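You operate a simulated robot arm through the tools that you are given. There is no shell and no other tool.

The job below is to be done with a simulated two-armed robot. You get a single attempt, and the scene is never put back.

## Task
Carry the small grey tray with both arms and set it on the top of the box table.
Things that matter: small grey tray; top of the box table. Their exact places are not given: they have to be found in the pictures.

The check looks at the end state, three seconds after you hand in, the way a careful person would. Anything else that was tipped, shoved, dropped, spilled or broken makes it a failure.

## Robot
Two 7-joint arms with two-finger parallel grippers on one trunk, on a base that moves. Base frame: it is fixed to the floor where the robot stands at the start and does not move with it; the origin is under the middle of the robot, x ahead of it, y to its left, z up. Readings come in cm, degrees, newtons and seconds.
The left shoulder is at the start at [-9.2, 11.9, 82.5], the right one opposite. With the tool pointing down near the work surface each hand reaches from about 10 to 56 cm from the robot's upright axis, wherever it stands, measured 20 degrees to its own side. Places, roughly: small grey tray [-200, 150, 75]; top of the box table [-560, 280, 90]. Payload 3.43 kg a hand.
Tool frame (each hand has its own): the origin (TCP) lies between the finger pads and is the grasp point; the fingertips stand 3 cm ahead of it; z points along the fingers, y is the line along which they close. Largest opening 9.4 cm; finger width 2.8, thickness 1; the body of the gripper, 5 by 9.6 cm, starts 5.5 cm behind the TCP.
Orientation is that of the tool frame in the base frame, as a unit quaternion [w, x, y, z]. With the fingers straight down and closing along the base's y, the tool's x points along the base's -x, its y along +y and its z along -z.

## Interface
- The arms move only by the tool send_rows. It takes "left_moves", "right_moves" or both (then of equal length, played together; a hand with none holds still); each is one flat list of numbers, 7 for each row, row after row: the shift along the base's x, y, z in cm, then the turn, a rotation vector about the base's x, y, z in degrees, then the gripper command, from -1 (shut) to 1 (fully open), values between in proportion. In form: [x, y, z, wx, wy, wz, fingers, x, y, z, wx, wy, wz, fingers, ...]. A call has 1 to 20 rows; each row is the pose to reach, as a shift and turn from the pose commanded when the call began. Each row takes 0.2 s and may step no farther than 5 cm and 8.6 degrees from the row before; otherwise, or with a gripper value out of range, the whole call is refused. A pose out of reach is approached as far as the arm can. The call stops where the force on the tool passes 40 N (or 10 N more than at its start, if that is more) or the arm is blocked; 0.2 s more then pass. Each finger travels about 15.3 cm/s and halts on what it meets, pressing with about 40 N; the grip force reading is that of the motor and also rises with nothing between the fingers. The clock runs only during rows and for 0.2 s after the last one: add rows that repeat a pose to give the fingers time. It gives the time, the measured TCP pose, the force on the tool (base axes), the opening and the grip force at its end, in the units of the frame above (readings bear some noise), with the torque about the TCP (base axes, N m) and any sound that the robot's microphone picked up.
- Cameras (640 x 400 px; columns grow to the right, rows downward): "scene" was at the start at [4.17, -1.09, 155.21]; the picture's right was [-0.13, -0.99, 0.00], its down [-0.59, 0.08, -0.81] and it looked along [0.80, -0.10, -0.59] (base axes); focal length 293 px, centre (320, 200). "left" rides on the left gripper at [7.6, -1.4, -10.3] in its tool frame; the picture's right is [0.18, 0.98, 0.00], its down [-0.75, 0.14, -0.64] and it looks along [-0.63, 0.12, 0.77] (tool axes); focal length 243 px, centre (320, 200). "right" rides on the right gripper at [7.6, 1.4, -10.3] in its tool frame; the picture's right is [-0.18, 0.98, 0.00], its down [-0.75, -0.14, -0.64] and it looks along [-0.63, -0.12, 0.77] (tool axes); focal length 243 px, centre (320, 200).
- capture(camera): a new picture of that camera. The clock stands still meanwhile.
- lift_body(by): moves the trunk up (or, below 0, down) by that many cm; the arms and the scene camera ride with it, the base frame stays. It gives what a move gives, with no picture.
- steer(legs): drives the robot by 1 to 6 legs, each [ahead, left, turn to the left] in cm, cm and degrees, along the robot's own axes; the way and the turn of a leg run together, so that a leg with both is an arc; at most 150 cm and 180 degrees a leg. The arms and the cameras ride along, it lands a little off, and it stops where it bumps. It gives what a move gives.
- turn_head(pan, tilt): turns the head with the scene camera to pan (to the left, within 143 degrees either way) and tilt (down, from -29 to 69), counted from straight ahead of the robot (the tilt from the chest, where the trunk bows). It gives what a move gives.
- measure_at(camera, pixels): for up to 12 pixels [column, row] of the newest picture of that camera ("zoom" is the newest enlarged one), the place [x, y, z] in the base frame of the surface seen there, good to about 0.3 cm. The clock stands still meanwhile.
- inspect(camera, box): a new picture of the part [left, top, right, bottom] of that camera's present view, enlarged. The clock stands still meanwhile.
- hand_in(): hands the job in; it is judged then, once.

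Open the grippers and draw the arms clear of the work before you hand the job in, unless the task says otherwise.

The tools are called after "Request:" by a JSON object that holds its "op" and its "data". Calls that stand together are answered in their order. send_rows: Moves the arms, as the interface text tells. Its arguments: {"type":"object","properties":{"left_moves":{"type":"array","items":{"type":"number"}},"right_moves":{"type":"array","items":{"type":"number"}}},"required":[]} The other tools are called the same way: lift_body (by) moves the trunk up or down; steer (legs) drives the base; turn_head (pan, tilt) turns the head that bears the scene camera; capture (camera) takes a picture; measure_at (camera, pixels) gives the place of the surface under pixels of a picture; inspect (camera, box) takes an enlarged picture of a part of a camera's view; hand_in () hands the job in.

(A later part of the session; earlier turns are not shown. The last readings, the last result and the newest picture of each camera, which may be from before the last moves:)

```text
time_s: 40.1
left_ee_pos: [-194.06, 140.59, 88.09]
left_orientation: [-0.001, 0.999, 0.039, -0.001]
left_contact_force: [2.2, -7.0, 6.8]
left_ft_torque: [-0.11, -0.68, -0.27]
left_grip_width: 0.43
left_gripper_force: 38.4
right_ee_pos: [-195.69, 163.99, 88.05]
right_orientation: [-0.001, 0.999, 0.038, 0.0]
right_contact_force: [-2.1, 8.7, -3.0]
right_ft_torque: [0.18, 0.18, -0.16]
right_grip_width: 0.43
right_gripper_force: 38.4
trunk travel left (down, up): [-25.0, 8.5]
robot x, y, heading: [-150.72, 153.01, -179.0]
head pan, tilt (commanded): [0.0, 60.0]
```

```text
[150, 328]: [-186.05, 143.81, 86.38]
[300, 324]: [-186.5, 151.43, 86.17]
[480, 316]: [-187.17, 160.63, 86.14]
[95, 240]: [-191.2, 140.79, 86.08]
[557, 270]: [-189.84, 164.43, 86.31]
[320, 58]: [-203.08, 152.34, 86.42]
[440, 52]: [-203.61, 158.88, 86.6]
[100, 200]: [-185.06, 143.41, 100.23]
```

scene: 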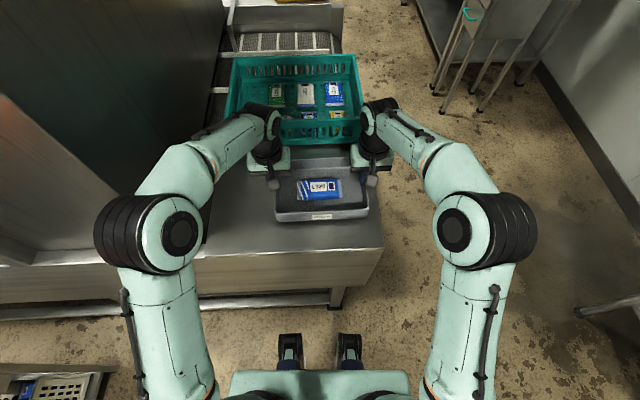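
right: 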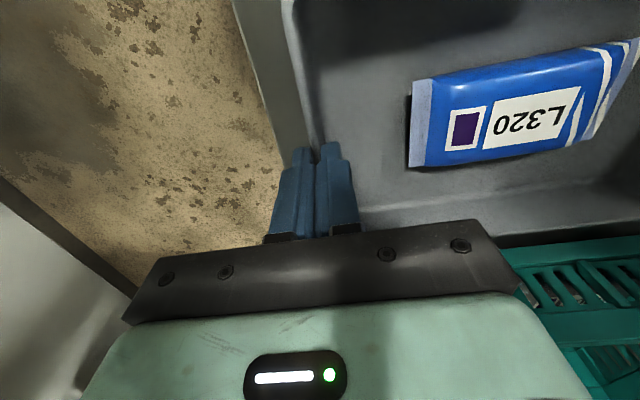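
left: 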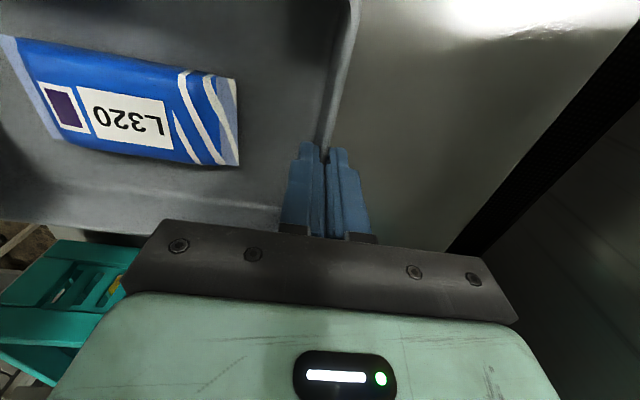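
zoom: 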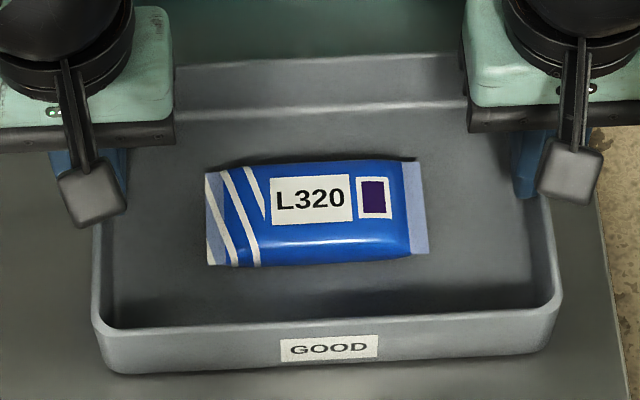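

Tray rests on the table again (rim z 86.2, hand TCP 88.07). I open both grippers part way, lower 1.0 cm, and close again.

Request:
{"op": "send_rows", "data": {"left_moves": [0, 0, 0, 0, 0, 0, -0.7, 0, 0, 0, 0, 0, 0, -0.4, 0, 0, 0, 0, 0, 0, -0.4, 0, 0, -0.5, 0, 0, 0, -0.4, 0, 0, -1.0, 0, 0, 0, -0.4, 0, 0, -1.0, 0, 0, 0, -0.4, 0, 0, -1.0, 0, 0, 0, -0.6, 0, 0, -1.0, 0, 0, 0, -0.8, 0, 0, -1.0, 0, 0, 0, -0.9, 0, 0, -1.0, 0, 0, 0, -1, 0, 0, -1.0, 0, 0, 0, -1, 0, 0, -1.0, 0, 0, 0, -1], "right_moves": [0, 0, 0, 0, 0, 0, -0.7, 0, 0, 0, 0, 0, 0, -0.4, 0, 0, 0, 0, 0, 0, -0.4, 0, 0, -0.5, 0, 0, 0, -0.4, 0, 0, -1.0, 0, 0, 0, -0.4, 0, 0, -1.0, 0, 0, 0, -0.4, 0, 0, -1.0, 0, 0, 0, -0.6, 0, 0, -1.0, 0, 0, 0, -0.8, 0, 0, -1.0, 0, 0, 0, -0.9, 0, 0, -1.0, 0, 0, 0, -1, 0, 0, -1.0, 0, 0, 0, -1, 0, 0, -1.0, 0, 0, 0, -1]}}

Request:
{"op": "capture", "data": {"camera": "left"}}

Request:
{"op": "capture", "data": {"camera": "right"}}

```text
time_s: 42.7
left_ee_pos: [-194.15, 140.48, 86.97]
left_orientation: [0.0, 0.999, 0.039, 0.001]
left_contact_force: [1.9, 0.8, 0.5]
left_ft_torque: [0.06, 0.06, -0.16]
left_grip_width: 0.43
left_gripper_force: 38.9
right_ee_pos: [-195.86, 163.98, 87.04]
right_orientation: [0.001, 0.999, 0.039, 0.0]
right_contact_force: [-1.5, -1.8, 0.7]
right_ft_torque: [-0.05, 0.01, -0.16]
right_grip_width: 0.44
right_gripper_force: 38.8
trunk travel left (down, up): [-25.0, 8.5]
robot x, y, heading: [-150.6, 153.06, -178.8]
head pan, tilt (commanded): [0.0, 60.0]
```

```text
taken
```

left: 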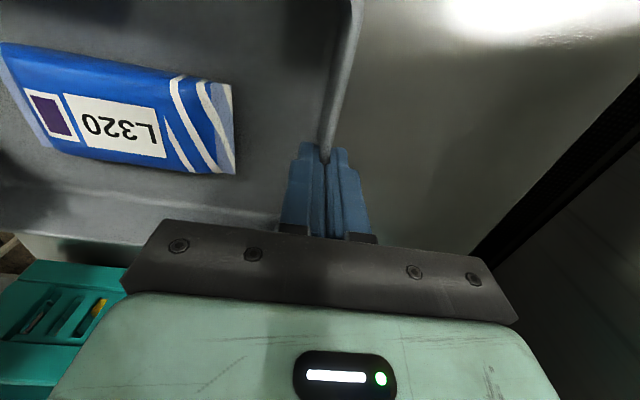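

```text
taken
```

right: 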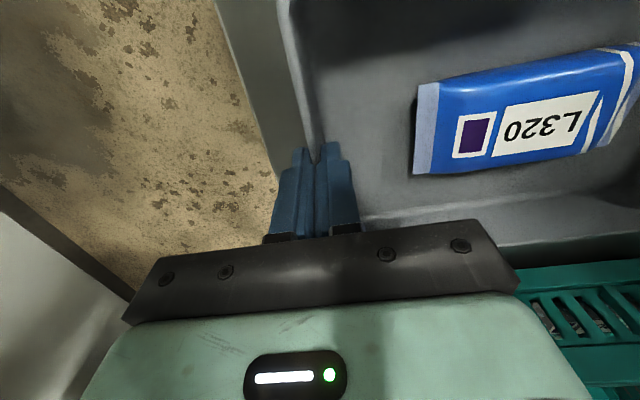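

Width is 0.43 on the flat part of the wall with about 2.2 cm overlap and low internal force. I lift 3 cm slowly and check for slip.

Request:
{"op": "send_rows", "data": {"left_moves": [0, 0, 0.3, 0, 0, 0, -1, 0, 0, 0.6, 0, 0, 0, -1, 0, 0, 0.9, 0, 0, 0, -1, 0, 0, 1.3, 0, 0, 0, -1, 0, 0, 1.7, 0, 0, 0, -1, 0, 0, 2.1, 0, 0, 0, -1, 0, 0, 2.5, 0, 0, 0, -1, 0, 0, 3, 0, 0, 0, -1, 0, 0, 3, 0, 0, 0, -1], "right_moves": [0, 0, 0.3, 0, 0, 0, -1, 0, 0, 0.6, 0, 0, 0, -1, 0, 0, 0.9, 0, 0, 0, -1, 0, 0, 1.3, 0, 0, 0, -1, 0, 0, 1.7, 0, 0, 0, -1, 0, 0, 2.1, 0, 0, 0, -1, 0, 0, 2.5, 0, 0, 0, -1, 0, 0, 3, 0, 0, 0, -1, 0, 0, 3, 0, 0, 0, -1]}}

Request:
{"op": "inspect", "data": {"camera": "scene", "box": [256, 150, 384, 230]}}

Request:
{"op": "measure_at", "data": {"camera": "zoom", "pixels": [[150, 306], [300, 300], [480, 292], [93, 280], [562, 260], [320, 32], [440, 28], [300, 290]]}}

```text
time_s: 44.7
left_ee_pos: [-193.95, 140.5, 90.02]
left_orientation: [0.0, 0.999, 0.039, 0.0]
left_contact_force: [1.6, 0.9, -1.0]
left_ft_torque: [0.09, -0.1, -0.19]
left_grip_width: 0.44
left_gripper_force: 39.3
right_ee_pos: [-195.75, 163.92, 90.0]
right_orientation: [0.0, 0.999, 0.039, 0.001]
right_contact_force: [-1.7, -1.3, -2.4]
right_ft_torque: [0.12, 0.1, -0.18]
right_grip_width: 0.43
right_gripper_force: 39.3
trunk travel left (down, up): [-25.0, 8.5]
robot x, y, heading: [-150.5, 153.21, -179.0]
head pan, tilt (commanded): [0.0, 60.0]
```

```text
5.00 times, centred on (320, 190) of scene
```

zoom: 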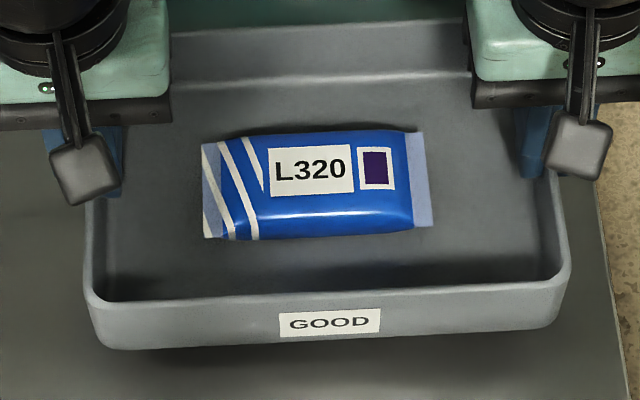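

```text
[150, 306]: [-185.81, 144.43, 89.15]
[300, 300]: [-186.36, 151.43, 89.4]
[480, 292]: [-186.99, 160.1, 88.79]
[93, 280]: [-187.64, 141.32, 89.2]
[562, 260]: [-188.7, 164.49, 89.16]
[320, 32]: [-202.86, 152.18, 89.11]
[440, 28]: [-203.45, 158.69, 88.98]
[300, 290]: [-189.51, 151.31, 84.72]
```

The rim rose the full 3 cm to 89.2, level and without slip. I lift 10 cm more.

Request:
{"op": "send_rows", "data": {"left_moves": [0, 0, 0.6, 0, 0, 0, -1, 0, 0, 1.4, 0, 0, 0, -1, 0, 0, 2.3, 0, 0, 0, -1, 0, 0, 3.3, 0, 0, 0, -1, 0, 0, 4.3, 0, 0, 0, -1, 0, 0, 5.3, 0, 0, 0, -1, 0, 0, 6.3, 0, 0, 0, -1, 0, 0, 7.3, 0, 0, 0, -1, 0, 0, 8.3, 0, 0, 0, -1, 0, 0, 9.2, 0, 0, 0, -1, 0, 0, 9.8, 0, 0, 0, -1, 0, 0, 10, 0, 0, 0, -1, 0, 0, 10, 0, 0, 0, -1], "right_moves": [0, 0, 0.6, 0, 0, 0, -1, 0, 0, 1.4, 0, 0, 0, -1, 0, 0, 2.3, 0, 0, 0, -1, 0, 0, 3.3, 0, 0, 0, -1, 0, 0, 4.3, 0, 0, 0, -1, 0, 0, 5.3, 0, 0, 0, -1, 0, 0, 6.3, 0, 0, 0, -1, 0, 0, 7.3, 0, 0, 0, -1, 0, 0, 8.3, 0, 0, 0, -1, 0, 0, 9.2, 0, 0, 0, -1, 0, 0, 9.8, 0, 0, 0, -1, 0, 0, 10, 0, 0, 0, -1, 0, 0, 10, 0, 0, 0, -1]}}

Request:
{"op": "turn_head", "data": {"pan": -20, "tilt": 25}}

Request:
{"op": "capture", "data": {"camera": "scene"}}

```text
time_s: 47.5
left_ee_pos: [-194.08, 140.5, 100.02]
left_orientation: [0.0, 0.999, 0.039, 0.0]
left_contact_force: [5.5, 0.5, -1.2]
left_ft_torque: [0.16, -0.18, -0.63]
left_grip_width: 0.43
left_gripper_force: 38.6
right_ee_pos: [-195.65, 163.89, 100.15]
right_orientation: [-0.001, 0.999, 0.038, 0.0]
right_contact_force: [-5.5, -1.3, -2.0]
right_ft_torque: [0.07, 0.21, -0.57]
right_grip_width: 0.44
right_gripper_force: 38.6
trunk travel left (down, up): [-25.0, 8.5]
robot x, y, heading: [-149.96, 153.17, -178.9]
head pan, tilt (commanded): [0.0, 60.0]
```

```text
time_s: 48.5
left_ee_pos: [-194.22, 140.39, 100.13]
left_orientation: [-0.001, 0.999, 0.039, 0.0]
left_contact_force: [5.5, 0.0, 0.7]
left_ft_torque: [0.18, -0.07, -0.67]
left_grip_width: 0.43
left_gripper_force: 38.5
right_ee_pos: [-195.76, 163.9, 100.18]
right_orientation: [-0.001, 0.999, 0.038, 0.001]
right_contact_force: [-5.5, 0.1, -2.8]
right_ft_torque: [0.15, 0.09, -0.57]
right_grip_width: 0.45
right_gripper_force: 38.9
trunk travel left (down, up): [-25.0, 8.5]
robot x, y, heading: [-150.45, 153.17, -178.8]
head pan, tilt (commanded): [-20.0, 25.0]
```

```text
taken
```

scene: 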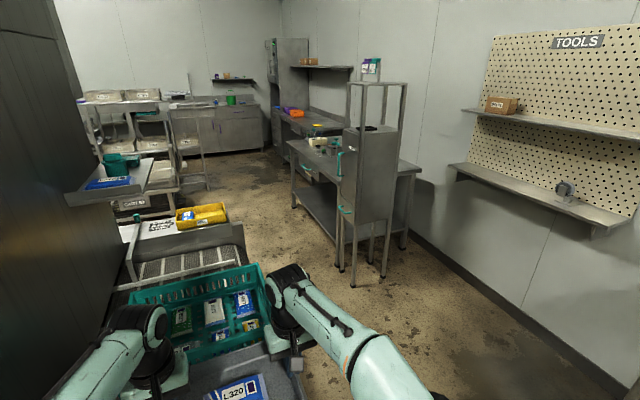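

I see the aisle ahead: a tall cabinet-table at (370, 180), a further bench with orange/purple items at (295, 115). I zoom in on the far area around (-560, 280).

Request:
{"op": "inspect", "data": {"camera": "scene", "box": [160, 30, 440, 205]}}

Request:
{"op": "measure_at", "data": {"camera": "scene", "pixels": [[297, 113], [318, 128], [290, 88], [320, 145], [370, 130], [405, 165], [240, 110], [290, 60], [190, 130], [372, 250], [352, 285], [295, 200]]}}

```text
2.29 times, centred on (300, 118) of scene
```

zoom: 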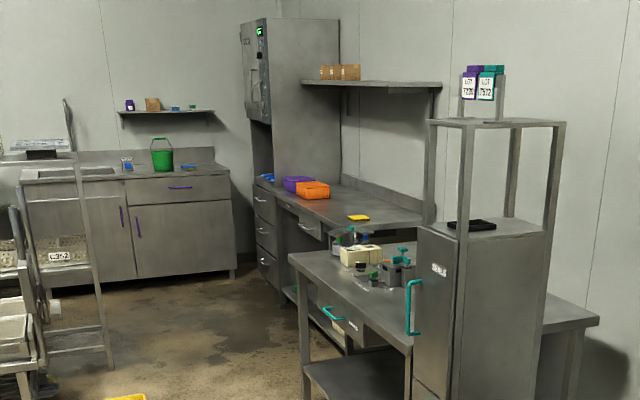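

```text
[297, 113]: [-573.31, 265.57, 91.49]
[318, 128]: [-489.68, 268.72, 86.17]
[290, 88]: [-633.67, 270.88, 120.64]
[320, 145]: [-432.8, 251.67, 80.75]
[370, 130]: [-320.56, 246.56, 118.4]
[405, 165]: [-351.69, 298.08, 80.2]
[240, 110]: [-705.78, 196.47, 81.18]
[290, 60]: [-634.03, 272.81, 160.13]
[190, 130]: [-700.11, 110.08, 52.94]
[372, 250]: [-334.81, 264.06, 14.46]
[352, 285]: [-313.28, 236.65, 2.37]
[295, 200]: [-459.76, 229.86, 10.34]
```

The bench with the purple and orange boxes at about (-573, 266, 85) matches the box table's rough place. Before threading the aisle I look down to the side to learn my base's width.

Request:
{"op": "turn_head", "data": {"pan": -90, "tilt": 68}}

Request:
{"op": "capture", "data": {"camera": "scene"}}

```text
time_s: 49.9
left_ee_pos: [-194.08, 140.54, 100.15]
left_orientation: [0.0, 0.999, 0.039, -0.001]
left_contact_force: [5.3, -1.7, 0.6]
left_ft_torque: [0.16, -0.09, -0.65]
left_grip_width: 0.44
left_gripper_force: 38.7
right_ee_pos: [-195.58, 163.94, 100.12]
right_orientation: [-0.001, 0.999, 0.038, 0.0]
right_contact_force: [-5.2, 1.2, -3.4]
right_ft_torque: [0.14, 0.07, -0.58]
right_grip_width: 0.42
right_gripper_force: 39.2
trunk travel left (down, up): [-25.0, 8.5]
robot x, y, heading: [-150.03, 153.17, -178.7]
head pan, tilt (commanded): [-90.0, 68.0]
```

```text
taken
```

scene: 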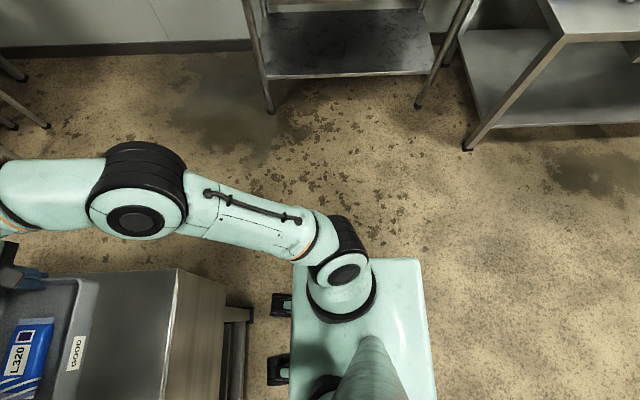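

The body's right edge appears at row 258 and the casters at (280, 305). I measure these, the shoulder/elbow extent, and floor points.

Request:
{"op": "measure_at", "data": {"camera": "scene", "pixels": [[400, 262], [425, 300], [400, 256], [270, 305], [280, 370], [340, 218], [155, 145], [185, 190], [350, 250], [250, 350], [430, 380], [240, 310]]}}

```text
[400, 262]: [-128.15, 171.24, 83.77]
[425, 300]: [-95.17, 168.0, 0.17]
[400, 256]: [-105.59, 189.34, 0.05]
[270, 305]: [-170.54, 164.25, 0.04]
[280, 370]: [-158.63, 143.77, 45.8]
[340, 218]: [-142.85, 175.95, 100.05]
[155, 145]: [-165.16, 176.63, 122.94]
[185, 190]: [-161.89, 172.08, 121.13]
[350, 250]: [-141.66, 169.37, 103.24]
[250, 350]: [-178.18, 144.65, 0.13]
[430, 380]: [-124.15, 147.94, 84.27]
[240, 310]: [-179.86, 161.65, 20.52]
```

The torso half-width is about 18 cm and elbows reach about 30 cm. Now I look along the aisle again to measure its narrow points on both sides.

Request:
{"op": "turn_head", "data": {"pan": -25, "tilt": 38}}

Request:
{"op": "capture", "data": {"camera": "scene"}}

```text
time_s: 51.3
left_ee_pos: [-194.0, 140.43, 100.08]
left_orientation: [-0.001, 0.999, 0.04, 0.0]
left_contact_force: [5.4, -2.0, -0.6]
left_ft_torque: [0.1, -0.1, -0.58]
left_grip_width: 0.47
left_gripper_force: 39.2
right_ee_pos: [-195.65, 163.93, 100.08]
right_orientation: [0.0, 0.999, 0.039, 0.0]
right_contact_force: [-5.5, 2.2, -2.9]
right_ft_torque: [0.17, 0.11, -0.55]
right_grip_width: 0.44
right_gripper_force: 38.6
trunk travel left (down, up): [-25.0, 8.5]
robot x, y, heading: [-150.13, 152.97, -178.8]
head pan, tilt (commanded): [-25.0, 38.0]
```

```text
taken
```

scene: 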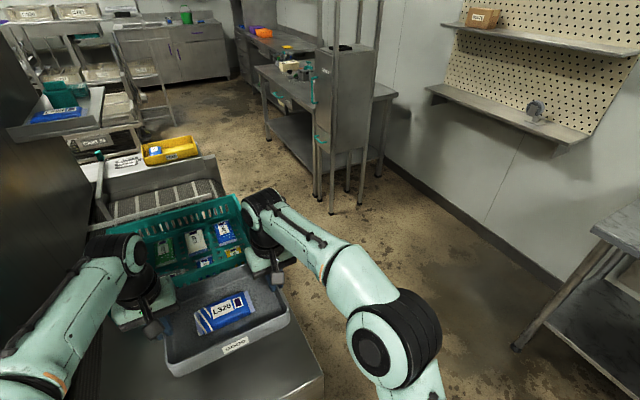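

Request:
{"op": "measure_at", "data": {"camera": "scene", "pixels": [[200, 158], [225, 190], [175, 118], [150, 140], [318, 197], [331, 212], [315, 100], [320, 70], [358, 202], [268, 143], [275, 200], [262, 180]]}}

Request:
{"op": "inspect", "data": {"camera": "scene", "box": [60, 60, 380, 260]}}

```text
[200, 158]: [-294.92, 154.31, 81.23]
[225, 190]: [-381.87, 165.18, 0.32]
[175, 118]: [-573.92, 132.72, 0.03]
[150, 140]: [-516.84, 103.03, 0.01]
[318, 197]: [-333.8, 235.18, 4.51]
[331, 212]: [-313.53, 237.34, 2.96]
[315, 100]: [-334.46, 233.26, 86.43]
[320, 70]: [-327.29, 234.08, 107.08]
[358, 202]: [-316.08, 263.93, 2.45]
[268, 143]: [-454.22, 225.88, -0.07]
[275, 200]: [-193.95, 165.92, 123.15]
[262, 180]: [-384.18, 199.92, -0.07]
```

```text
2.00 times, centred on (220, 160) of scene
```

zoom: 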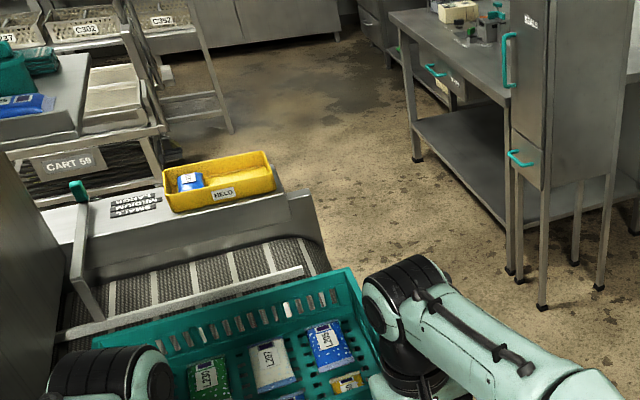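

The aisle: left machine edge y 169 near x -180...-216 narrowing to y 155 at x -295; cabinet handle at y 233 near x -334. I first back off 30 cm and square the heading, then check the tray.

Request:
{"op": "steer", "data": {"legs": [[-30, 0, -1.2]]}}

Request:
{"op": "turn_head", "data": {"pan": -10, "tilt": 45}}

Request:
{"op": "capture", "data": {"camera": "scene"}}

```text
time_s: 53.3
left_ee_pos: [-164.65, 141.96, 100.11]
left_orientation: [0.0, 1.0, 0.025, 0.0]
left_contact_force: [5.3, -3.0, 0.3]
left_ft_torque: [0.1, -0.08, -0.62]
left_grip_width: 0.44
left_gripper_force: 38.5
right_ee_pos: [-165.61, 165.37, 100.16]
right_orientation: [-0.001, 1.0, 0.025, 0.0]
right_contact_force: [-5.0, 3.7, -2.1]
right_ft_torque: [0.15, 0.1, -0.57]
right_grip_width: 0.43
right_gripper_force: 37.8
trunk travel left (down, up): [-25.0, 8.5]
robot x, y, heading: [-120.79, 153.05, 179.4]
head pan, tilt (commanded): [-25.0, 38.0]
```

```text
time_s: 54.1
left_ee_pos: [-164.74, 141.84, 100.1]
left_orientation: [0.001, 1.0, 0.025, 0.001]
left_contact_force: [3.9, -0.2, -0.7]
left_ft_torque: [0.16, 0.04, -0.53]
left_grip_width: 0.41
left_gripper_force: 39.3
right_ee_pos: [-165.74, 165.32, 100.04]
right_orientation: [-0.001, 1.0, 0.024, 0.0]
right_contact_force: [-3.5, 0.4, -2.3]
right_ft_torque: [0.06, -0.04, -0.46]
right_grip_width: 0.43
right_gripper_force: 38.9
trunk travel left (down, up): [-25.0, 8.5]
robot x, y, heading: [-120.76, 153.24, 179.4]
head pan, tilt (commanded): [-10.0, 45.0]
```

```text
taken
```

scene: 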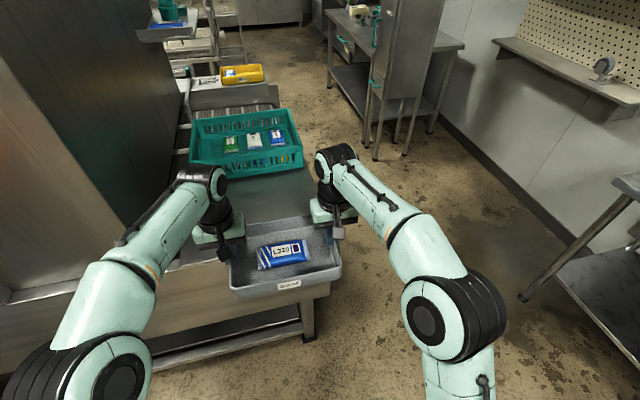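

The tray is steady in both hands at (285, 258). I strafe right 53 cm into line with the aisle.

Request:
{"op": "steer", "data": {"legs": [[0, -53, 0]]}}

Request:
{"op": "turn_head", "data": {"pan": 0, "tilt": 35}}

Request:
{"op": "capture", "data": {"camera": "scene"}}

```text
time_s: 59.0
left_ee_pos: [-164.3, 192.63, 100.12]
left_orientation: [0.0, 1.0, 0.027, 0.0]
left_contact_force: [4.6, -0.3, 0.4]
left_ft_torque: [0.11, -0.09, -0.5]
left_grip_width: 0.44
left_gripper_force: 38.5
right_ee_pos: [-165.44, 216.09, 100.02]
right_orientation: [-0.001, 1.0, 0.026, 0.0]
right_contact_force: [-4.6, 1.0, -2.3]
right_ft_torque: [0.11, 0.14, -0.49]
right_grip_width: 0.46
right_gripper_force: 38.2
trunk travel left (down, up): [-25.0, 8.5]
robot x, y, heading: [-120.56, 204.07, 179.9]
head pan, tilt (commanded): [-10.0, 45.0]
```

```text
time_s: 59.8
left_ee_pos: [-164.39, 192.56, 100.12]
left_orientation: [0.0, 1.0, 0.027, 0.001]
left_contact_force: [3.3, 0.1, 0.0]
left_ft_torque: [0.16, 0.08, -0.43]
left_grip_width: 0.44
left_gripper_force: 39.0
right_ee_pos: [-165.53, 215.95, 100.15]
right_orientation: [-0.001, 1.0, 0.026, 0.0]
right_contact_force: [-3.9, 0.7, -2.5]
right_ft_torque: [0.08, -0.07, -0.37]
right_grip_width: 0.44
right_gripper_force: 38.5
trunk travel left (down, up): [-25.0, 8.5]
robot x, y, heading: [-120.4, 203.97, 179.7]
head pan, tilt (commanded): [0.0, 35.0]
```

```text
taken
```

scene: 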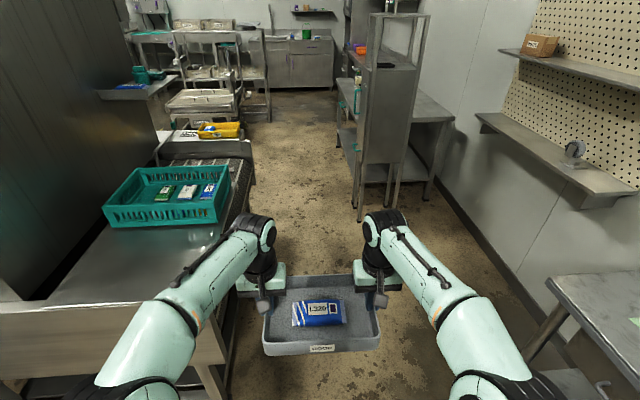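

The aisle lies straight ahead. I measure the right-hand bench corner (548, 280), cabinet leg (358, 218) and left table edges once more before driving.

Request:
{"op": "measure_at", "data": {"camera": "scene", "pixels": [[548, 280], [527, 357], [358, 218], [390, 206], [355, 95], [250, 183], [247, 155], [222, 300], [230, 180], [340, 140], [270, 120], [300, 230]]}}

```text
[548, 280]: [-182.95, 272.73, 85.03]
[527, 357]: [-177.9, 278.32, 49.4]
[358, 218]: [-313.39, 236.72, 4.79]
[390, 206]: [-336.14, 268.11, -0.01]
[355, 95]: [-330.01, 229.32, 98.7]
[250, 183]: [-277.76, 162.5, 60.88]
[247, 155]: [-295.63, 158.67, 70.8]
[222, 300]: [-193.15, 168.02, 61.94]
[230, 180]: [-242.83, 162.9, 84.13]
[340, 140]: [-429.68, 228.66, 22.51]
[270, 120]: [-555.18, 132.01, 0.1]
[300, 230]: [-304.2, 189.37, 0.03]
```

The cabinet handle sticks out to y 229 at x -330, so I will pass there at about y 196. First leg: ahead 100 cm at y 204.

Request:
{"op": "steer", "data": {"legs": [[100, 0, 0.2]]}}

Request:
{"op": "capture", "data": {"camera": "scene"}}

```text
time_s: 65.0
left_ee_pos: [-265.9, 193.59, 100.0]
left_orientation: [0.0, 1.0, 0.023, 0.001]
left_contact_force: [4.2, -0.6, -0.5]
left_ft_torque: [0.15, -0.07, -0.48]
left_grip_width: 0.43
left_gripper_force: 38.9
right_ee_pos: [-266.8, 217.08, 100.14]
right_orientation: [-0.001, 1.0, 0.024, 0.0]
right_contact_force: [-3.8, 0.3, -2.5]
right_ft_torque: [0.12, 0.05, -0.43]
right_grip_width: 0.44
right_gripper_force: 38.7
trunk travel left (down, up): [-25.0, 8.5]
robot x, y, heading: [-222.03, 204.99, 179.4]
head pan, tilt (commanded): [0.0, 35.0]
```

```text
taken
```

scene: 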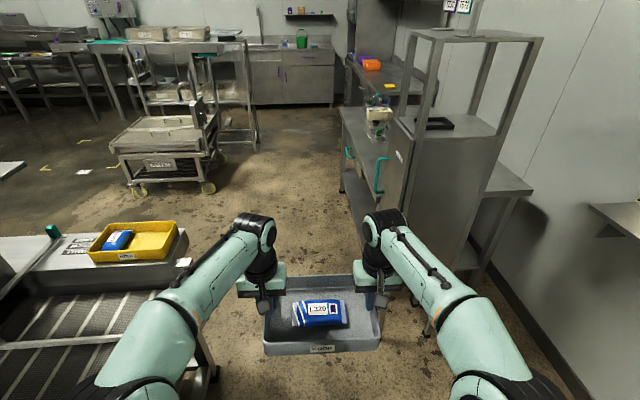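

At (-222, 205) with the tray steady. I shift 9 cm left over the next 30 cm, then look before passing the cabinet.

Request:
{"op": "steer", "data": {"legs": [[30, 9, 0.5]]}}

Request:
{"op": "capture", "data": {"camera": "scene"}}

Request:
{"op": "measure_at", "data": {"camera": "scene", "pixels": [[470, 330], [520, 385], [372, 245], [400, 165], [375, 160], [395, 230], [210, 370], [180, 250], [200, 180], [230, 130]]}}

```text
time_s: 67.1
left_ee_pos: [-295.59, 183.88, 99.99]
left_orientation: [0.001, 0.999, 0.033, 0.001]
left_contact_force: [3.0, 0.0, 0.5]
left_ft_torque: [0.13, -0.2, -0.47]
left_grip_width: 0.44
left_gripper_force: 39.2
right_ee_pos: [-297.08, 207.29, 100.06]
right_orientation: [-0.001, 0.999, 0.032, 0.0]
right_contact_force: [-4.2, -0.8, -2.5]
right_ft_torque: [0.09, 0.19, -0.37]
right_grip_width: 0.4
right_gripper_force: 39.0
trunk travel left (down, up): [-25.0, 8.5]
robot x, y, heading: [-252.06, 195.99, -179.5]
head pan, tilt (commanded): [0.0, 35.0]
```

```text
taken
```

scene: 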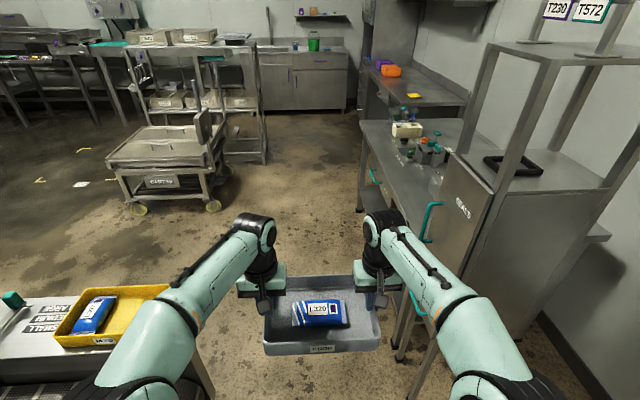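

```text
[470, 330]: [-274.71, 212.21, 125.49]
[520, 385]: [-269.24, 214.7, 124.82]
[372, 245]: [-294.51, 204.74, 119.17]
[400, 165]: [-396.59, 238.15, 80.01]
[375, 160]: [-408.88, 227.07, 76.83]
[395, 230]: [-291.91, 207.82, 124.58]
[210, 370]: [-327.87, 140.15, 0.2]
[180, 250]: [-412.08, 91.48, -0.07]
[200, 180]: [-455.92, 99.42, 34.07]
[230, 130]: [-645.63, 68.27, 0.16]
```

The left side opens past x -300. I continue ahead with a 3 cm left shift to pass the cabinet handle, then straight on.

Request:
{"op": "steer", "data": {"legs": [[25, 3, 0], [65, 0, -0.5]]}}

Request:
{"op": "capture", "data": {"camera": "scene"}}

```text
time_s: 72.2
left_ee_pos: [-385.98, 180.72, 100.13]
left_orientation: [0.0, 1.0, 0.028, 0.0]
left_contact_force: [3.0, 0.7, -0.1]
left_ft_torque: [0.1, -0.07, -0.38]
left_grip_width: 0.43
left_gripper_force: 38.7
right_ee_pos: [-387.07, 204.33, 100.11]
right_orientation: [-0.001, 1.0, 0.028, 0.0]
right_contact_force: [-3.2, -0.5, -2.9]
right_ft_torque: [0.08, 0.05, -0.3]
right_grip_width: 0.43
right_gripper_force: 38.7
trunk travel left (down, up): [-25.0, 8.5]
robot x, y, heading: [-342.05, 192.48, 179.8]
head pan, tilt (commanded): [0.0, 35.0]
```

```text
taken
```

scene: 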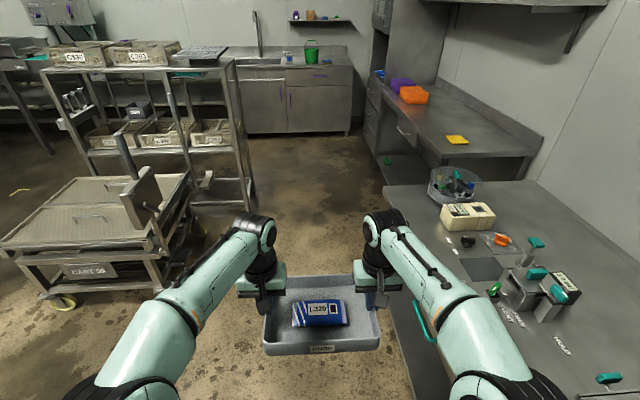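

The box table is ahead right, with purple and orange boxes at (408, 93) and a yellow card at (457, 139). I zoom in to study it and measure its top.

Request:
{"op": "inspect", "data": {"camera": "scene", "box": [340, 50, 580, 200]}}

Request:
{"op": "measure_at", "data": {"camera": "scene", "pixels": [[413, 95], [400, 82], [457, 139], [440, 155], [375, 85], [525, 152], [480, 105], [440, 85], [455, 115], [420, 120], [382, 160], [395, 185]]}}

```text
2.67 times, centred on (460, 125) of scene
```

zoom: 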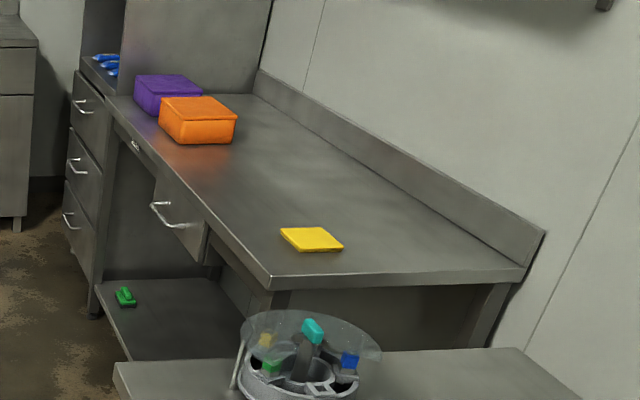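

```text
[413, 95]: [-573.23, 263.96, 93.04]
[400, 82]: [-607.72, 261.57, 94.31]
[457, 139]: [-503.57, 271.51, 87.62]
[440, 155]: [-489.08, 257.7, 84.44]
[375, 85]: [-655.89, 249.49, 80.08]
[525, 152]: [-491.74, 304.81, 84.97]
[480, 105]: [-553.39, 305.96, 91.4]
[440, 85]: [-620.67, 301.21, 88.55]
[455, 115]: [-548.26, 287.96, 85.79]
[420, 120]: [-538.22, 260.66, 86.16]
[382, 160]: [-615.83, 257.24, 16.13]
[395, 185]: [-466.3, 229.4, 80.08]
```

The box table's top is at z about 86, spanning x -620...-489, y 250...307, with the orange box ending near x -562 and the yellow card near x -503; the gap between is free. I measure the box edges, the overhead shelf, and Cart 59's near corner.

Request:
{"op": "measure_at", "data": {"camera": "zoom", "pixels": [[232, 143], [160, 130], [283, 232], [340, 250], [330, 235], [268, 285], [200, 205], [112, 110], [155, 210], [600, 5], [525, 268]]}}

Request:
{"op": "measure_at", "data": {"camera": "scene", "pixels": [[195, 225], [190, 180], [250, 208], [245, 180], [170, 290], [150, 175], [430, 320], [570, 45]]}}

Request:
{"op": "turn_head", "data": {"pan": -35, "tilt": 5}}

Request:
{"op": "capture", "data": {"camera": "scene"}}

```text
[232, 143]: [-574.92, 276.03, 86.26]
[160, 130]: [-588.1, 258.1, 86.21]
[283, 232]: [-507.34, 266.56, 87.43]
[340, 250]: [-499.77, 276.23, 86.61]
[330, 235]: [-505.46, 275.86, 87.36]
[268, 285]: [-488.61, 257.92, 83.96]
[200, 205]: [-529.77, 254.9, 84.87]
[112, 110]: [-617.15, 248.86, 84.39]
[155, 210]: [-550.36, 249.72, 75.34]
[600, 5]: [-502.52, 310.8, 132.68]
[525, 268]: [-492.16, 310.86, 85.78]
```

```text
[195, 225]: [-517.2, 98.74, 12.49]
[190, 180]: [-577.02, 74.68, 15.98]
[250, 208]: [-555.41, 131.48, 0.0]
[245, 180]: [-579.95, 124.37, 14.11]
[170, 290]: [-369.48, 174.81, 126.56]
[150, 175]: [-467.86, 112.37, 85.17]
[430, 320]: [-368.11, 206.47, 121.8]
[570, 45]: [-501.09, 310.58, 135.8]
```

```text
time_s: 73.2
left_ee_pos: [-385.86, 180.86, 100.08]
left_orientation: [-0.001, 1.0, 0.028, 0.001]
left_contact_force: [1.4, -0.2, -0.5]
left_ft_torque: [0.13, -0.07, -0.33]
left_grip_width: 0.44
left_gripper_force: 39.0
right_ee_pos: [-387.08, 204.38, 100.08]
right_orientation: [0.0, 1.0, 0.027, 0.0]
right_contact_force: [-2.5, 0.1, -2.2]
right_ft_torque: [0.11, 0.05, -0.26]
right_grip_width: 0.43
right_gripper_force: 38.8
trunk travel left (down, up): [-25.0, 8.5]
robot x, y, heading: [-341.68, 192.37, 179.9]
head pan, tilt (commanded): [-35.0, 5.0]
```

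```text
taken
```

scene: 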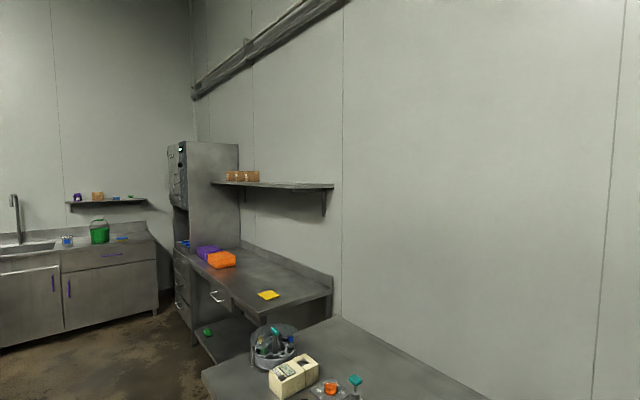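

The overhead shelf with cardboard boxes is at (270, 185). I measure its front edge and height, and the wall cabinet.

Request:
{"op": "measure_at", "data": {"camera": "scene", "pixels": [[240, 185], [280, 187], [325, 187], [215, 183], [190, 170], [250, 177], [222, 260], [268, 295], [330, 280], [212, 302], [240, 285], [175, 250]]}}

Request:
{"op": "inspect", "data": {"camera": "scene", "box": [160, 140, 352, 260]}}

```text
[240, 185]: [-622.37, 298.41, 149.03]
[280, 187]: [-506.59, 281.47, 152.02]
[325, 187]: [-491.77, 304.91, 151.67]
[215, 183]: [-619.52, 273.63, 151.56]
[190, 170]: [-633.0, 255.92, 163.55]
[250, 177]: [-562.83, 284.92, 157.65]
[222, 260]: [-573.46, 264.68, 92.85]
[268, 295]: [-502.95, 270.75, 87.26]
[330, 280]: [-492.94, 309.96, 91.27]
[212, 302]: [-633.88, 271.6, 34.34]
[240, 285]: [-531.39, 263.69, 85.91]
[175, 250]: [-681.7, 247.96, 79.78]
```

```text
3.33 times, centred on (256, 200) of scene
```

zoom: 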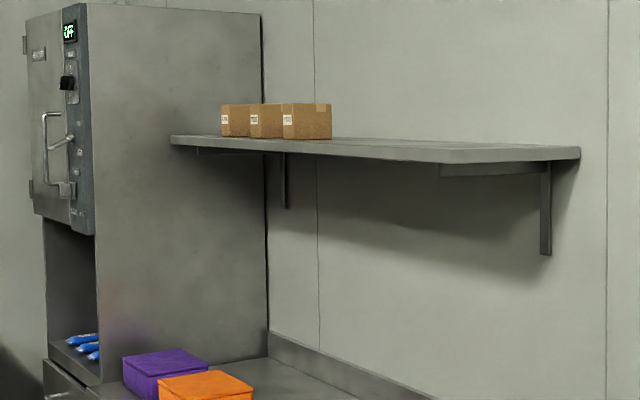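

The shelf is at z 150, well above the hands. I raise the tray 6 cm so that it clears the orange box (top z 93) while turning.

Request:
{"op": "send_rows", "data": {"left_moves": [0, 0, 0.5, 0, 0, 0, -1, 0, 0, 1.2, 0, 0, 0, -1, 0, 0, 2, 0, 0, 0, -1, 0, 0, 2.9, 0, 0, 0, -1, 0, 0, 3.8, 0, 0, 0, -1, 0, 0, 4.7, 0, 0, 0, -1, 0, 0, 5.5, 0, 0, 0, -1, 0, 0, 6, 0, 0, 0, -1, 0, 0, 6, 0, 0, 0, -1], "right_moves": [0, 0, 0.5, 0, 0, 0, -1, 0, 0, 1.2, 0, 0, 0, -1, 0, 0, 2, 0, 0, 0, -1, 0, 0, 2.9, 0, 0, 0, -1, 0, 0, 3.8, 0, 0, 0, -1, 0, 0, 4.7, 0, 0, 0, -1, 0, 0, 5.5, 0, 0, 0, -1, 0, 0, 6, 0, 0, 0, -1, 0, 0, 6, 0, 0, 0, -1]}}

Request:
{"op": "turn_head", "data": {"pan": 0, "tilt": 40}}

Request:
{"op": "capture", "data": {"camera": "scene"}}

```text
time_s: 75.2
left_ee_pos: [-385.85, 180.93, 106.24]
left_orientation: [0.0, 1.0, 0.027, 0.001]
left_contact_force: [1.5, -2.1, -0.9]
left_ft_torque: [-0.05, 0.11, -0.25]
left_grip_width: 0.42
left_gripper_force: 38.8
right_ee_pos: [-387.17, 204.41, 106.15]
right_orientation: [-0.001, 1.0, 0.027, 0.0]
right_contact_force: [-1.3, 2.7, 0.2]
right_ft_torque: [0.03, -0.1, -0.21]
right_grip_width: 0.42
right_gripper_force: 39.0
trunk travel left (down, up): [-25.0, 8.5]
robot x, y, heading: [-342.3, 192.52, 180.0]
head pan, tilt (commanded): [-35.0, 5.0]
```

```text
time_s: 76.2
left_ee_pos: [-385.89, 180.73, 106.12]
left_orientation: [0.0, 1.0, 0.027, 0.002]
left_contact_force: [2.3, -0.7, -1.7]
left_ft_torque: [0.0, -0.08, -0.25]
left_grip_width: 0.43
left_gripper_force: 38.4
right_ee_pos: [-386.94, 204.37, 106.2]
right_orientation: [0.0, 1.0, 0.026, 0.0]
right_contact_force: [-2.3, 0.9, -1.2]
right_ft_torque: [-0.03, 0.07, -0.22]
right_grip_width: 0.45
right_gripper_force: 38.9
trunk travel left (down, up): [-25.0, 8.5]
robot x, y, heading: [-342.26, 192.45, 180.0]
head pan, tilt (commanded): [0.0, 40.0]
```

```text
taken
```

scene: 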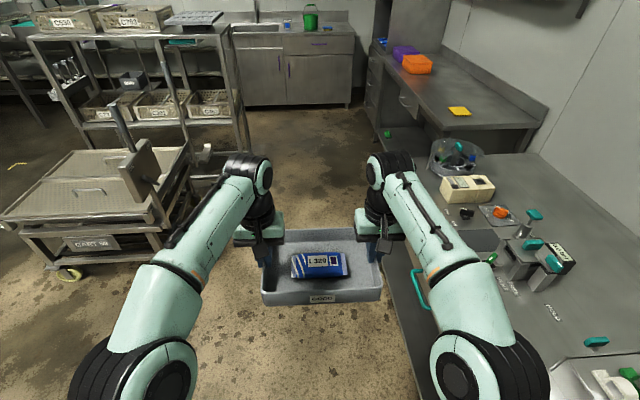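

Tray is steady. I drive ahead 120 cm with a 4 cm left shift, then check.

Request:
{"op": "steer", "data": {"legs": [[120, 4, 0]]}}

Request:
{"op": "capture", "data": {"camera": "scene"}}

```text
time_s: 82.4
left_ee_pos: [-508.25, 175.86, 106.17]
left_orientation: [-0.001, 0.999, 0.033, 0.001]
left_contact_force: [1.9, 4.0, -1.9]
left_ft_torque: [0.07, -0.09, -0.25]
left_grip_width: 0.44
left_gripper_force: 38.5
right_ee_pos: [-509.65, 199.24, 106.08]
right_orientation: [0.0, 0.999, 0.033, 0.0]
right_contact_force: [-1.9, -3.9, -1.7]
right_ft_torque: [-0.1, -0.01, -0.19]
right_grip_width: 0.43
right_gripper_force: 38.6
trunk travel left (down, up): [-25.0, 8.5]
robot x, y, heading: [-464.42, 187.87, -179.3]
head pan, tilt (commanded): [0.0, 40.0]
```

```text
taken
```

scene: 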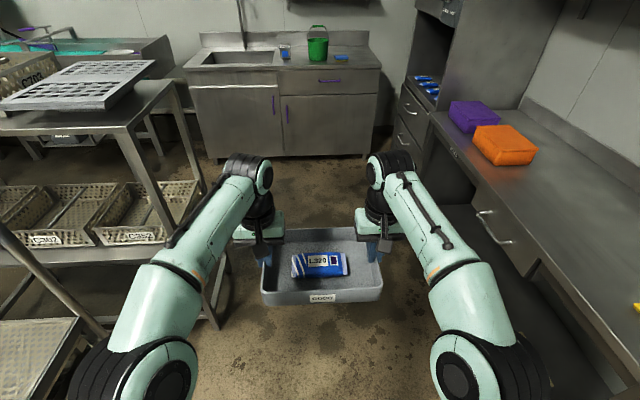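

Clear ahead. I drive 68 cm more, then turn right 89.7° to face the box table squarely (its front edge is yawed about 4°, the tray about 3° relative to me).

Request:
{"op": "steer", "data": {"legs": [[68, 0, 0]]}}

Request:
{"op": "steer", "data": {"legs": [[0, 0, -89.7]]}}

Request:
{"op": "capture", "data": {"camera": "scene"}}

```text
time_s: 86.2
left_ee_pos: [-578.27, 175.05, 106.19]
left_orientation: [0.001, 0.999, 0.034, 0.001]
left_contact_force: [2.0, 0.4, -1.7]
left_ft_torque: [0.04, -0.02, -0.23]
left_grip_width: 0.43
left_gripper_force: 38.7
right_ee_pos: [-579.7, 198.56, 106.14]
right_orientation: [0.0, 0.999, 0.034, 0.0]
right_contact_force: [-1.2, 0.7, -0.6]
right_ft_torque: [-0.04, 0.03, -0.19]
right_grip_width: 0.45
right_gripper_force: 39.0
trunk travel left (down, up): [-25.0, 8.5]
robot x, y, heading: [-534.91, 187.2, -179.4]
head pan, tilt (commanded): [0.0, 40.0]
```

```text
time_s: 90.5
left_ee_pos: [-546.93, 230.94, 106.1]
left_orientation: [0.0, 0.732, -0.681, 0.0]
left_contact_force: [0.0, -1.1, -1.7]
left_ft_torque: [-0.03, 0.01, -0.22]
left_grip_width: 0.42
left_gripper_force: 38.8
right_ee_pos: [-523.51, 232.55, 106.18]
right_orientation: [0.001, 0.732, -0.682, 0.0]
right_contact_force: [-0.6, 1.2, -0.4]
right_ft_torque: [0.05, 0.04, -0.19]
right_grip_width: 0.41
right_gripper_force: 39.1
trunk travel left (down, up): [-25.0, 8.5]
robot x, y, heading: [-534.55, 187.32, 90.9]
head pan, tilt (commanded): [0.0, 40.0]
```

```text
taken
```

scene: 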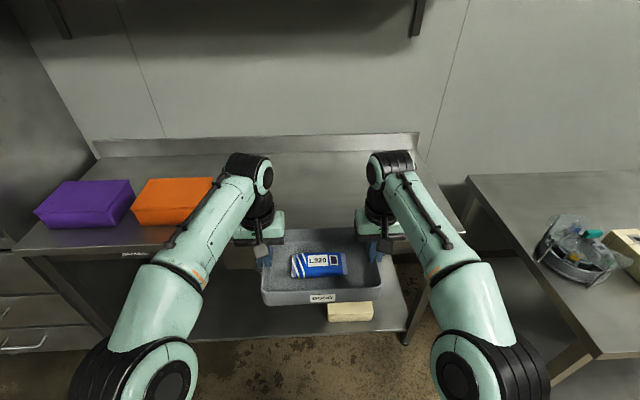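

I now face the table; a label is on its front edge at (133, 254). I zoom in on it and measure the table's front edge.

Request:
{"op": "inspect", "data": {"camera": "scene", "box": [90, 235, 170, 285]}}

Request:
{"op": "measure_at", "data": {"camera": "scene", "pixels": [[180, 243], [240, 243], [412, 230], [455, 230], [380, 190], [300, 180], [210, 220], [420, 180], [440, 175], [300, 150], [405, 340], [350, 310]]}}

```text
8.00 times, centred on (130, 260) of scene
```

zoom: 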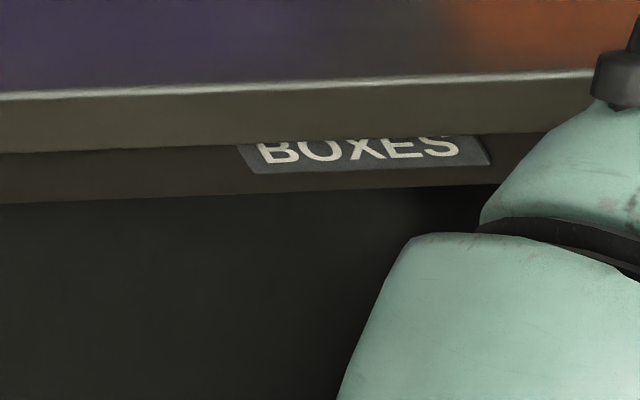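

```text
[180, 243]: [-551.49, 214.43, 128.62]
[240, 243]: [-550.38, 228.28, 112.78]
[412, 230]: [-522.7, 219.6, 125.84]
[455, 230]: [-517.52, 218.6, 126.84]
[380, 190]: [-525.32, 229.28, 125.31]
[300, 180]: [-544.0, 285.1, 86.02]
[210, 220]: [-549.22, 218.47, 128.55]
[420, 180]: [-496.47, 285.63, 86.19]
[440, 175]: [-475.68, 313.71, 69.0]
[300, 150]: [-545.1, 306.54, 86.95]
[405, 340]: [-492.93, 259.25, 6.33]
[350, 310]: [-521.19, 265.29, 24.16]
```

The label reads "BOXES", so this is the box table (top z 86.1). I drive ahead 33 cm, staying over 30 cm from its edge at about y 254.7.

Request:
{"op": "steer", "data": {"legs": [[33, 0, 0]]}}

Request:
{"op": "turn_head", "data": {"pan": 0, "tilt": 55}}

Request:
{"op": "capture", "data": {"camera": "scene"}}

```text
time_s: 92.7
left_ee_pos: [-547.07, 264.54, 106.16]
left_orientation: [0.0, 0.731, -0.683, 0.001]
left_contact_force: [-0.5, -1.0, -1.4]
left_ft_torque: [-0.12, 0.0, -0.18]
left_grip_width: 0.45
left_gripper_force: 38.9
right_ee_pos: [-523.67, 266.0, 106.12]
right_orientation: [0.0, 0.731, -0.682, 0.0]
right_contact_force: [0.4, 1.4, -2.0]
right_ft_torque: [0.07, 0.06, -0.16]
right_grip_width: 0.44
right_gripper_force: 38.6
trunk travel left (down, up): [-25.0, 8.5]
robot x, y, heading: [-535.05, 220.85, 90.7]
head pan, tilt (commanded): [0.0, 40.0]
```

```text
time_s: 93.4
left_ee_pos: [-547.06, 264.44, 106.24]
left_orientation: [0.001, 0.731, -0.683, 0.0]
left_contact_force: [0.9, -1.1, -1.5]
left_ft_torque: [0.03, 0.04, -0.12]
left_grip_width: 0.41
left_gripper_force: 39.0
right_ee_pos: [-523.65, 265.93, 106.18]
right_orientation: [-0.001, 0.73, -0.683, 0.0]
right_contact_force: [0.8, 0.6, -1.3]
right_ft_torque: [-0.09, 0.0, -0.11]
right_grip_width: 0.45
right_gripper_force: 38.7
trunk travel left (down, up): [-25.0, 8.5]
robot x, y, heading: [-534.97, 220.94, 90.4]
head pan, tilt (commanded): [0.0, 55.0]
```

```text
taken
```

scene: 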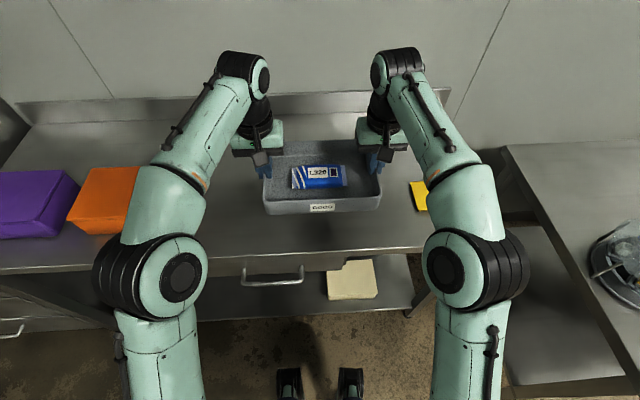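

The tray hovers over the table's front part; yellow card at (417, 195), orange box at left. I measure the table edge and the tray's front below/around (320, 250).

Request:
{"op": "measure_at", "data": {"camera": "scene", "pixels": [[320, 248], [240, 252], [390, 246], [320, 225], [320, 200], [272, 280], [417, 195], [135, 200], [275, 210], [375, 207], [320, 145], [320, 175]]}}

```text
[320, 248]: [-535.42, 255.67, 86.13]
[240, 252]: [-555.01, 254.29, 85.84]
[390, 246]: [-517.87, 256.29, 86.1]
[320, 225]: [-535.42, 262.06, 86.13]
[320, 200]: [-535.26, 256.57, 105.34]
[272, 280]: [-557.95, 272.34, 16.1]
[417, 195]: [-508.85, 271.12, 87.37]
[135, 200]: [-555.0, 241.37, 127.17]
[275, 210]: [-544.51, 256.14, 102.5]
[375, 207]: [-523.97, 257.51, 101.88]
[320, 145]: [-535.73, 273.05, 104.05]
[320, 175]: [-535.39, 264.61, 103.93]
```

Table edge is at y 254.5, tray front at 256.5, tray bottom about z 100.3, table z 86.1. I move the tray 6.5 cm further in and lower it 8 cm.

Request:
{"op": "send_rows", "data": {"left_moves": [0, 0.5, 0, 0, 0, 0, -1, 0, 1.3, 0, 0, 0, 0, -1, 0, 2.3, 0, 0, 0, 0, -1, 0, 3.3, 0, 0, 0, 0, -1, 0, 4.3, 0, 0, 0, 0, -1, 0, 5.2, 0, 0, 0, 0, -1, 0, 6.0, 0, 0, 0, 0, -1, 0, 6.5, 0, 0, 0, 0, -1, 0, 6.5, -0.5, 0, 0, 0, -1, 0, 6.5, -1.3, 0, 0, 0, -1, 0, 6.5, -2.2, 0, 0, 0, -1, 0, 6.5, -3.2, 0, 0, 0, -1, 0, 6.5, -4.2, 0, 0, 0, -1, 0, 6.5, -5.2, 0, 0, 0, -1, 0, 6.5, -6.2, 0, 0, 0, -1, 0, 6.5, -7.1, 0, 0, 0, -1, 0, 6.5, -7.7, 0, 0, 0, -1, 0, 6.5, -8, 0, 0, 0, -1, 0, 6.5, -8, 0, 0, 0, -1], "right_moves": [0, 0.5, 0, 0, 0, 0, -1, 0, 1.3, 0, 0, 0, 0, -1, 0, 2.3, 0, 0, 0, 0, -1, 0, 3.3, 0, 0, 0, 0, -1, 0, 4.3, 0, 0, 0, 0, -1, 0, 5.2, 0, 0, 0, 0, -1, 0, 6.0, 0, 0, 0, 0, -1, 0, 6.5, 0, 0, 0, 0, -1, 0, 6.5, -0.5, 0, 0, 0, -1, 0, 6.5, -1.3, 0, 0, 0, -1, 0, 6.5, -2.2, 0, 0, 0, -1, 0, 6.5, -3.2, 0, 0, 0, -1, 0, 6.5, -4.2, 0, 0, 0, -1, 0, 6.5, -5.2, 0, 0, 0, -1, 0, 6.5, -6.2, 0, 0, 0, -1, 0, 6.5, -7.1, 0, 0, 0, -1, 0, 6.5, -7.7, 0, 0, 0, -1, 0, 6.5, -8, 0, 0, 0, -1, 0, 6.5, -8, 0, 0, 0, -1]}}

Request:
{"op": "capture", "data": {"camera": "scene"}}

```text
time_s: 97.4
left_ee_pos: [-547.13, 271.07, 98.19]
left_orientation: [-0.001, 0.731, -0.682, 0.0]
left_contact_force: [12.8, -3.0, -0.5]
left_ft_torque: [-0.12, -0.38, -0.34]
left_grip_width: 0.46
left_gripper_force: 38.7
left hand out of reach, approached as far as the arm can: row 5, 6, 7, 8, 9, 10, 11, 12, 13
right_ee_pos: [-523.61, 272.44, 98.14]
right_orientation: [0.0, 0.731, -0.682, 0.0]
right_contact_force: [-12.3, 2.2, -2.5]
right_ft_torque: [0.14, 0.14, -0.42]
right_grip_width: 0.46
right_gripper_force: 39.0
right hand out of reach, approached as far as the arm can: row 4, 5, 6, 7, 8, 9, 10, 11, 12, 13, 14, 15, 16
trunk travel left (down, up): [-25.0, 8.5]
robot x, y, heading: [-534.8, 220.87, 90.5]
head pan, tilt (commanded): [0.0, 55.0]
```

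```text
taken
```

scene: 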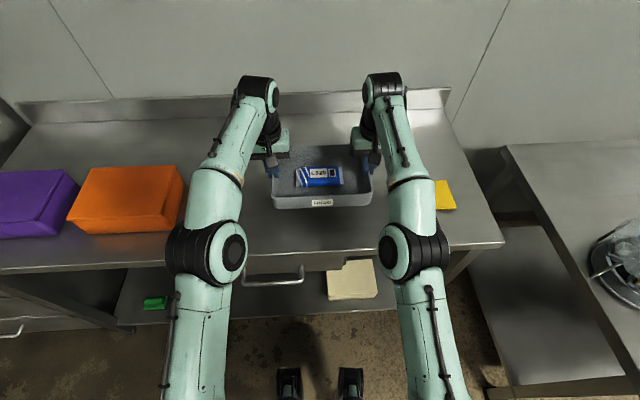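

The final pose is reached (out-of-reach notes were only for the higher rows); side force is 12 N between the hands. I check the tray's seat in the grips before lowering more.

Request:
{"op": "inspect", "data": {"camera": "scene", "box": [240, 120, 400, 220]}}

Request:
{"op": "measure_at", "data": {"camera": "zoom", "pixels": [[160, 298], [320, 298], [480, 290], [130, 240], [526, 230], [320, 105], [200, 108], [440, 105], [320, 345], [320, 240]]}}

```text
4.00 times, centred on (320, 170) of scene
```

zoom: 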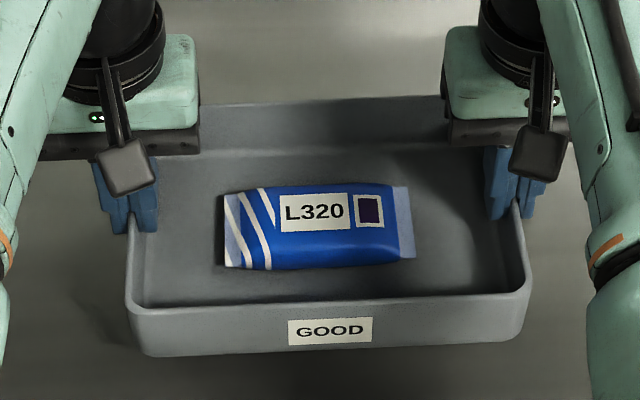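

```text
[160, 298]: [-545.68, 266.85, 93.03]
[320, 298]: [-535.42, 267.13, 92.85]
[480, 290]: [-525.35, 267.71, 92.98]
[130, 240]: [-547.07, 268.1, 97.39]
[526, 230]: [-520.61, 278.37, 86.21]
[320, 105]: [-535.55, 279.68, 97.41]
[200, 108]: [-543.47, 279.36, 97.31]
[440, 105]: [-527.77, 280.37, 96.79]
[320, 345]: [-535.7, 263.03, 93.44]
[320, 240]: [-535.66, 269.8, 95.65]
```

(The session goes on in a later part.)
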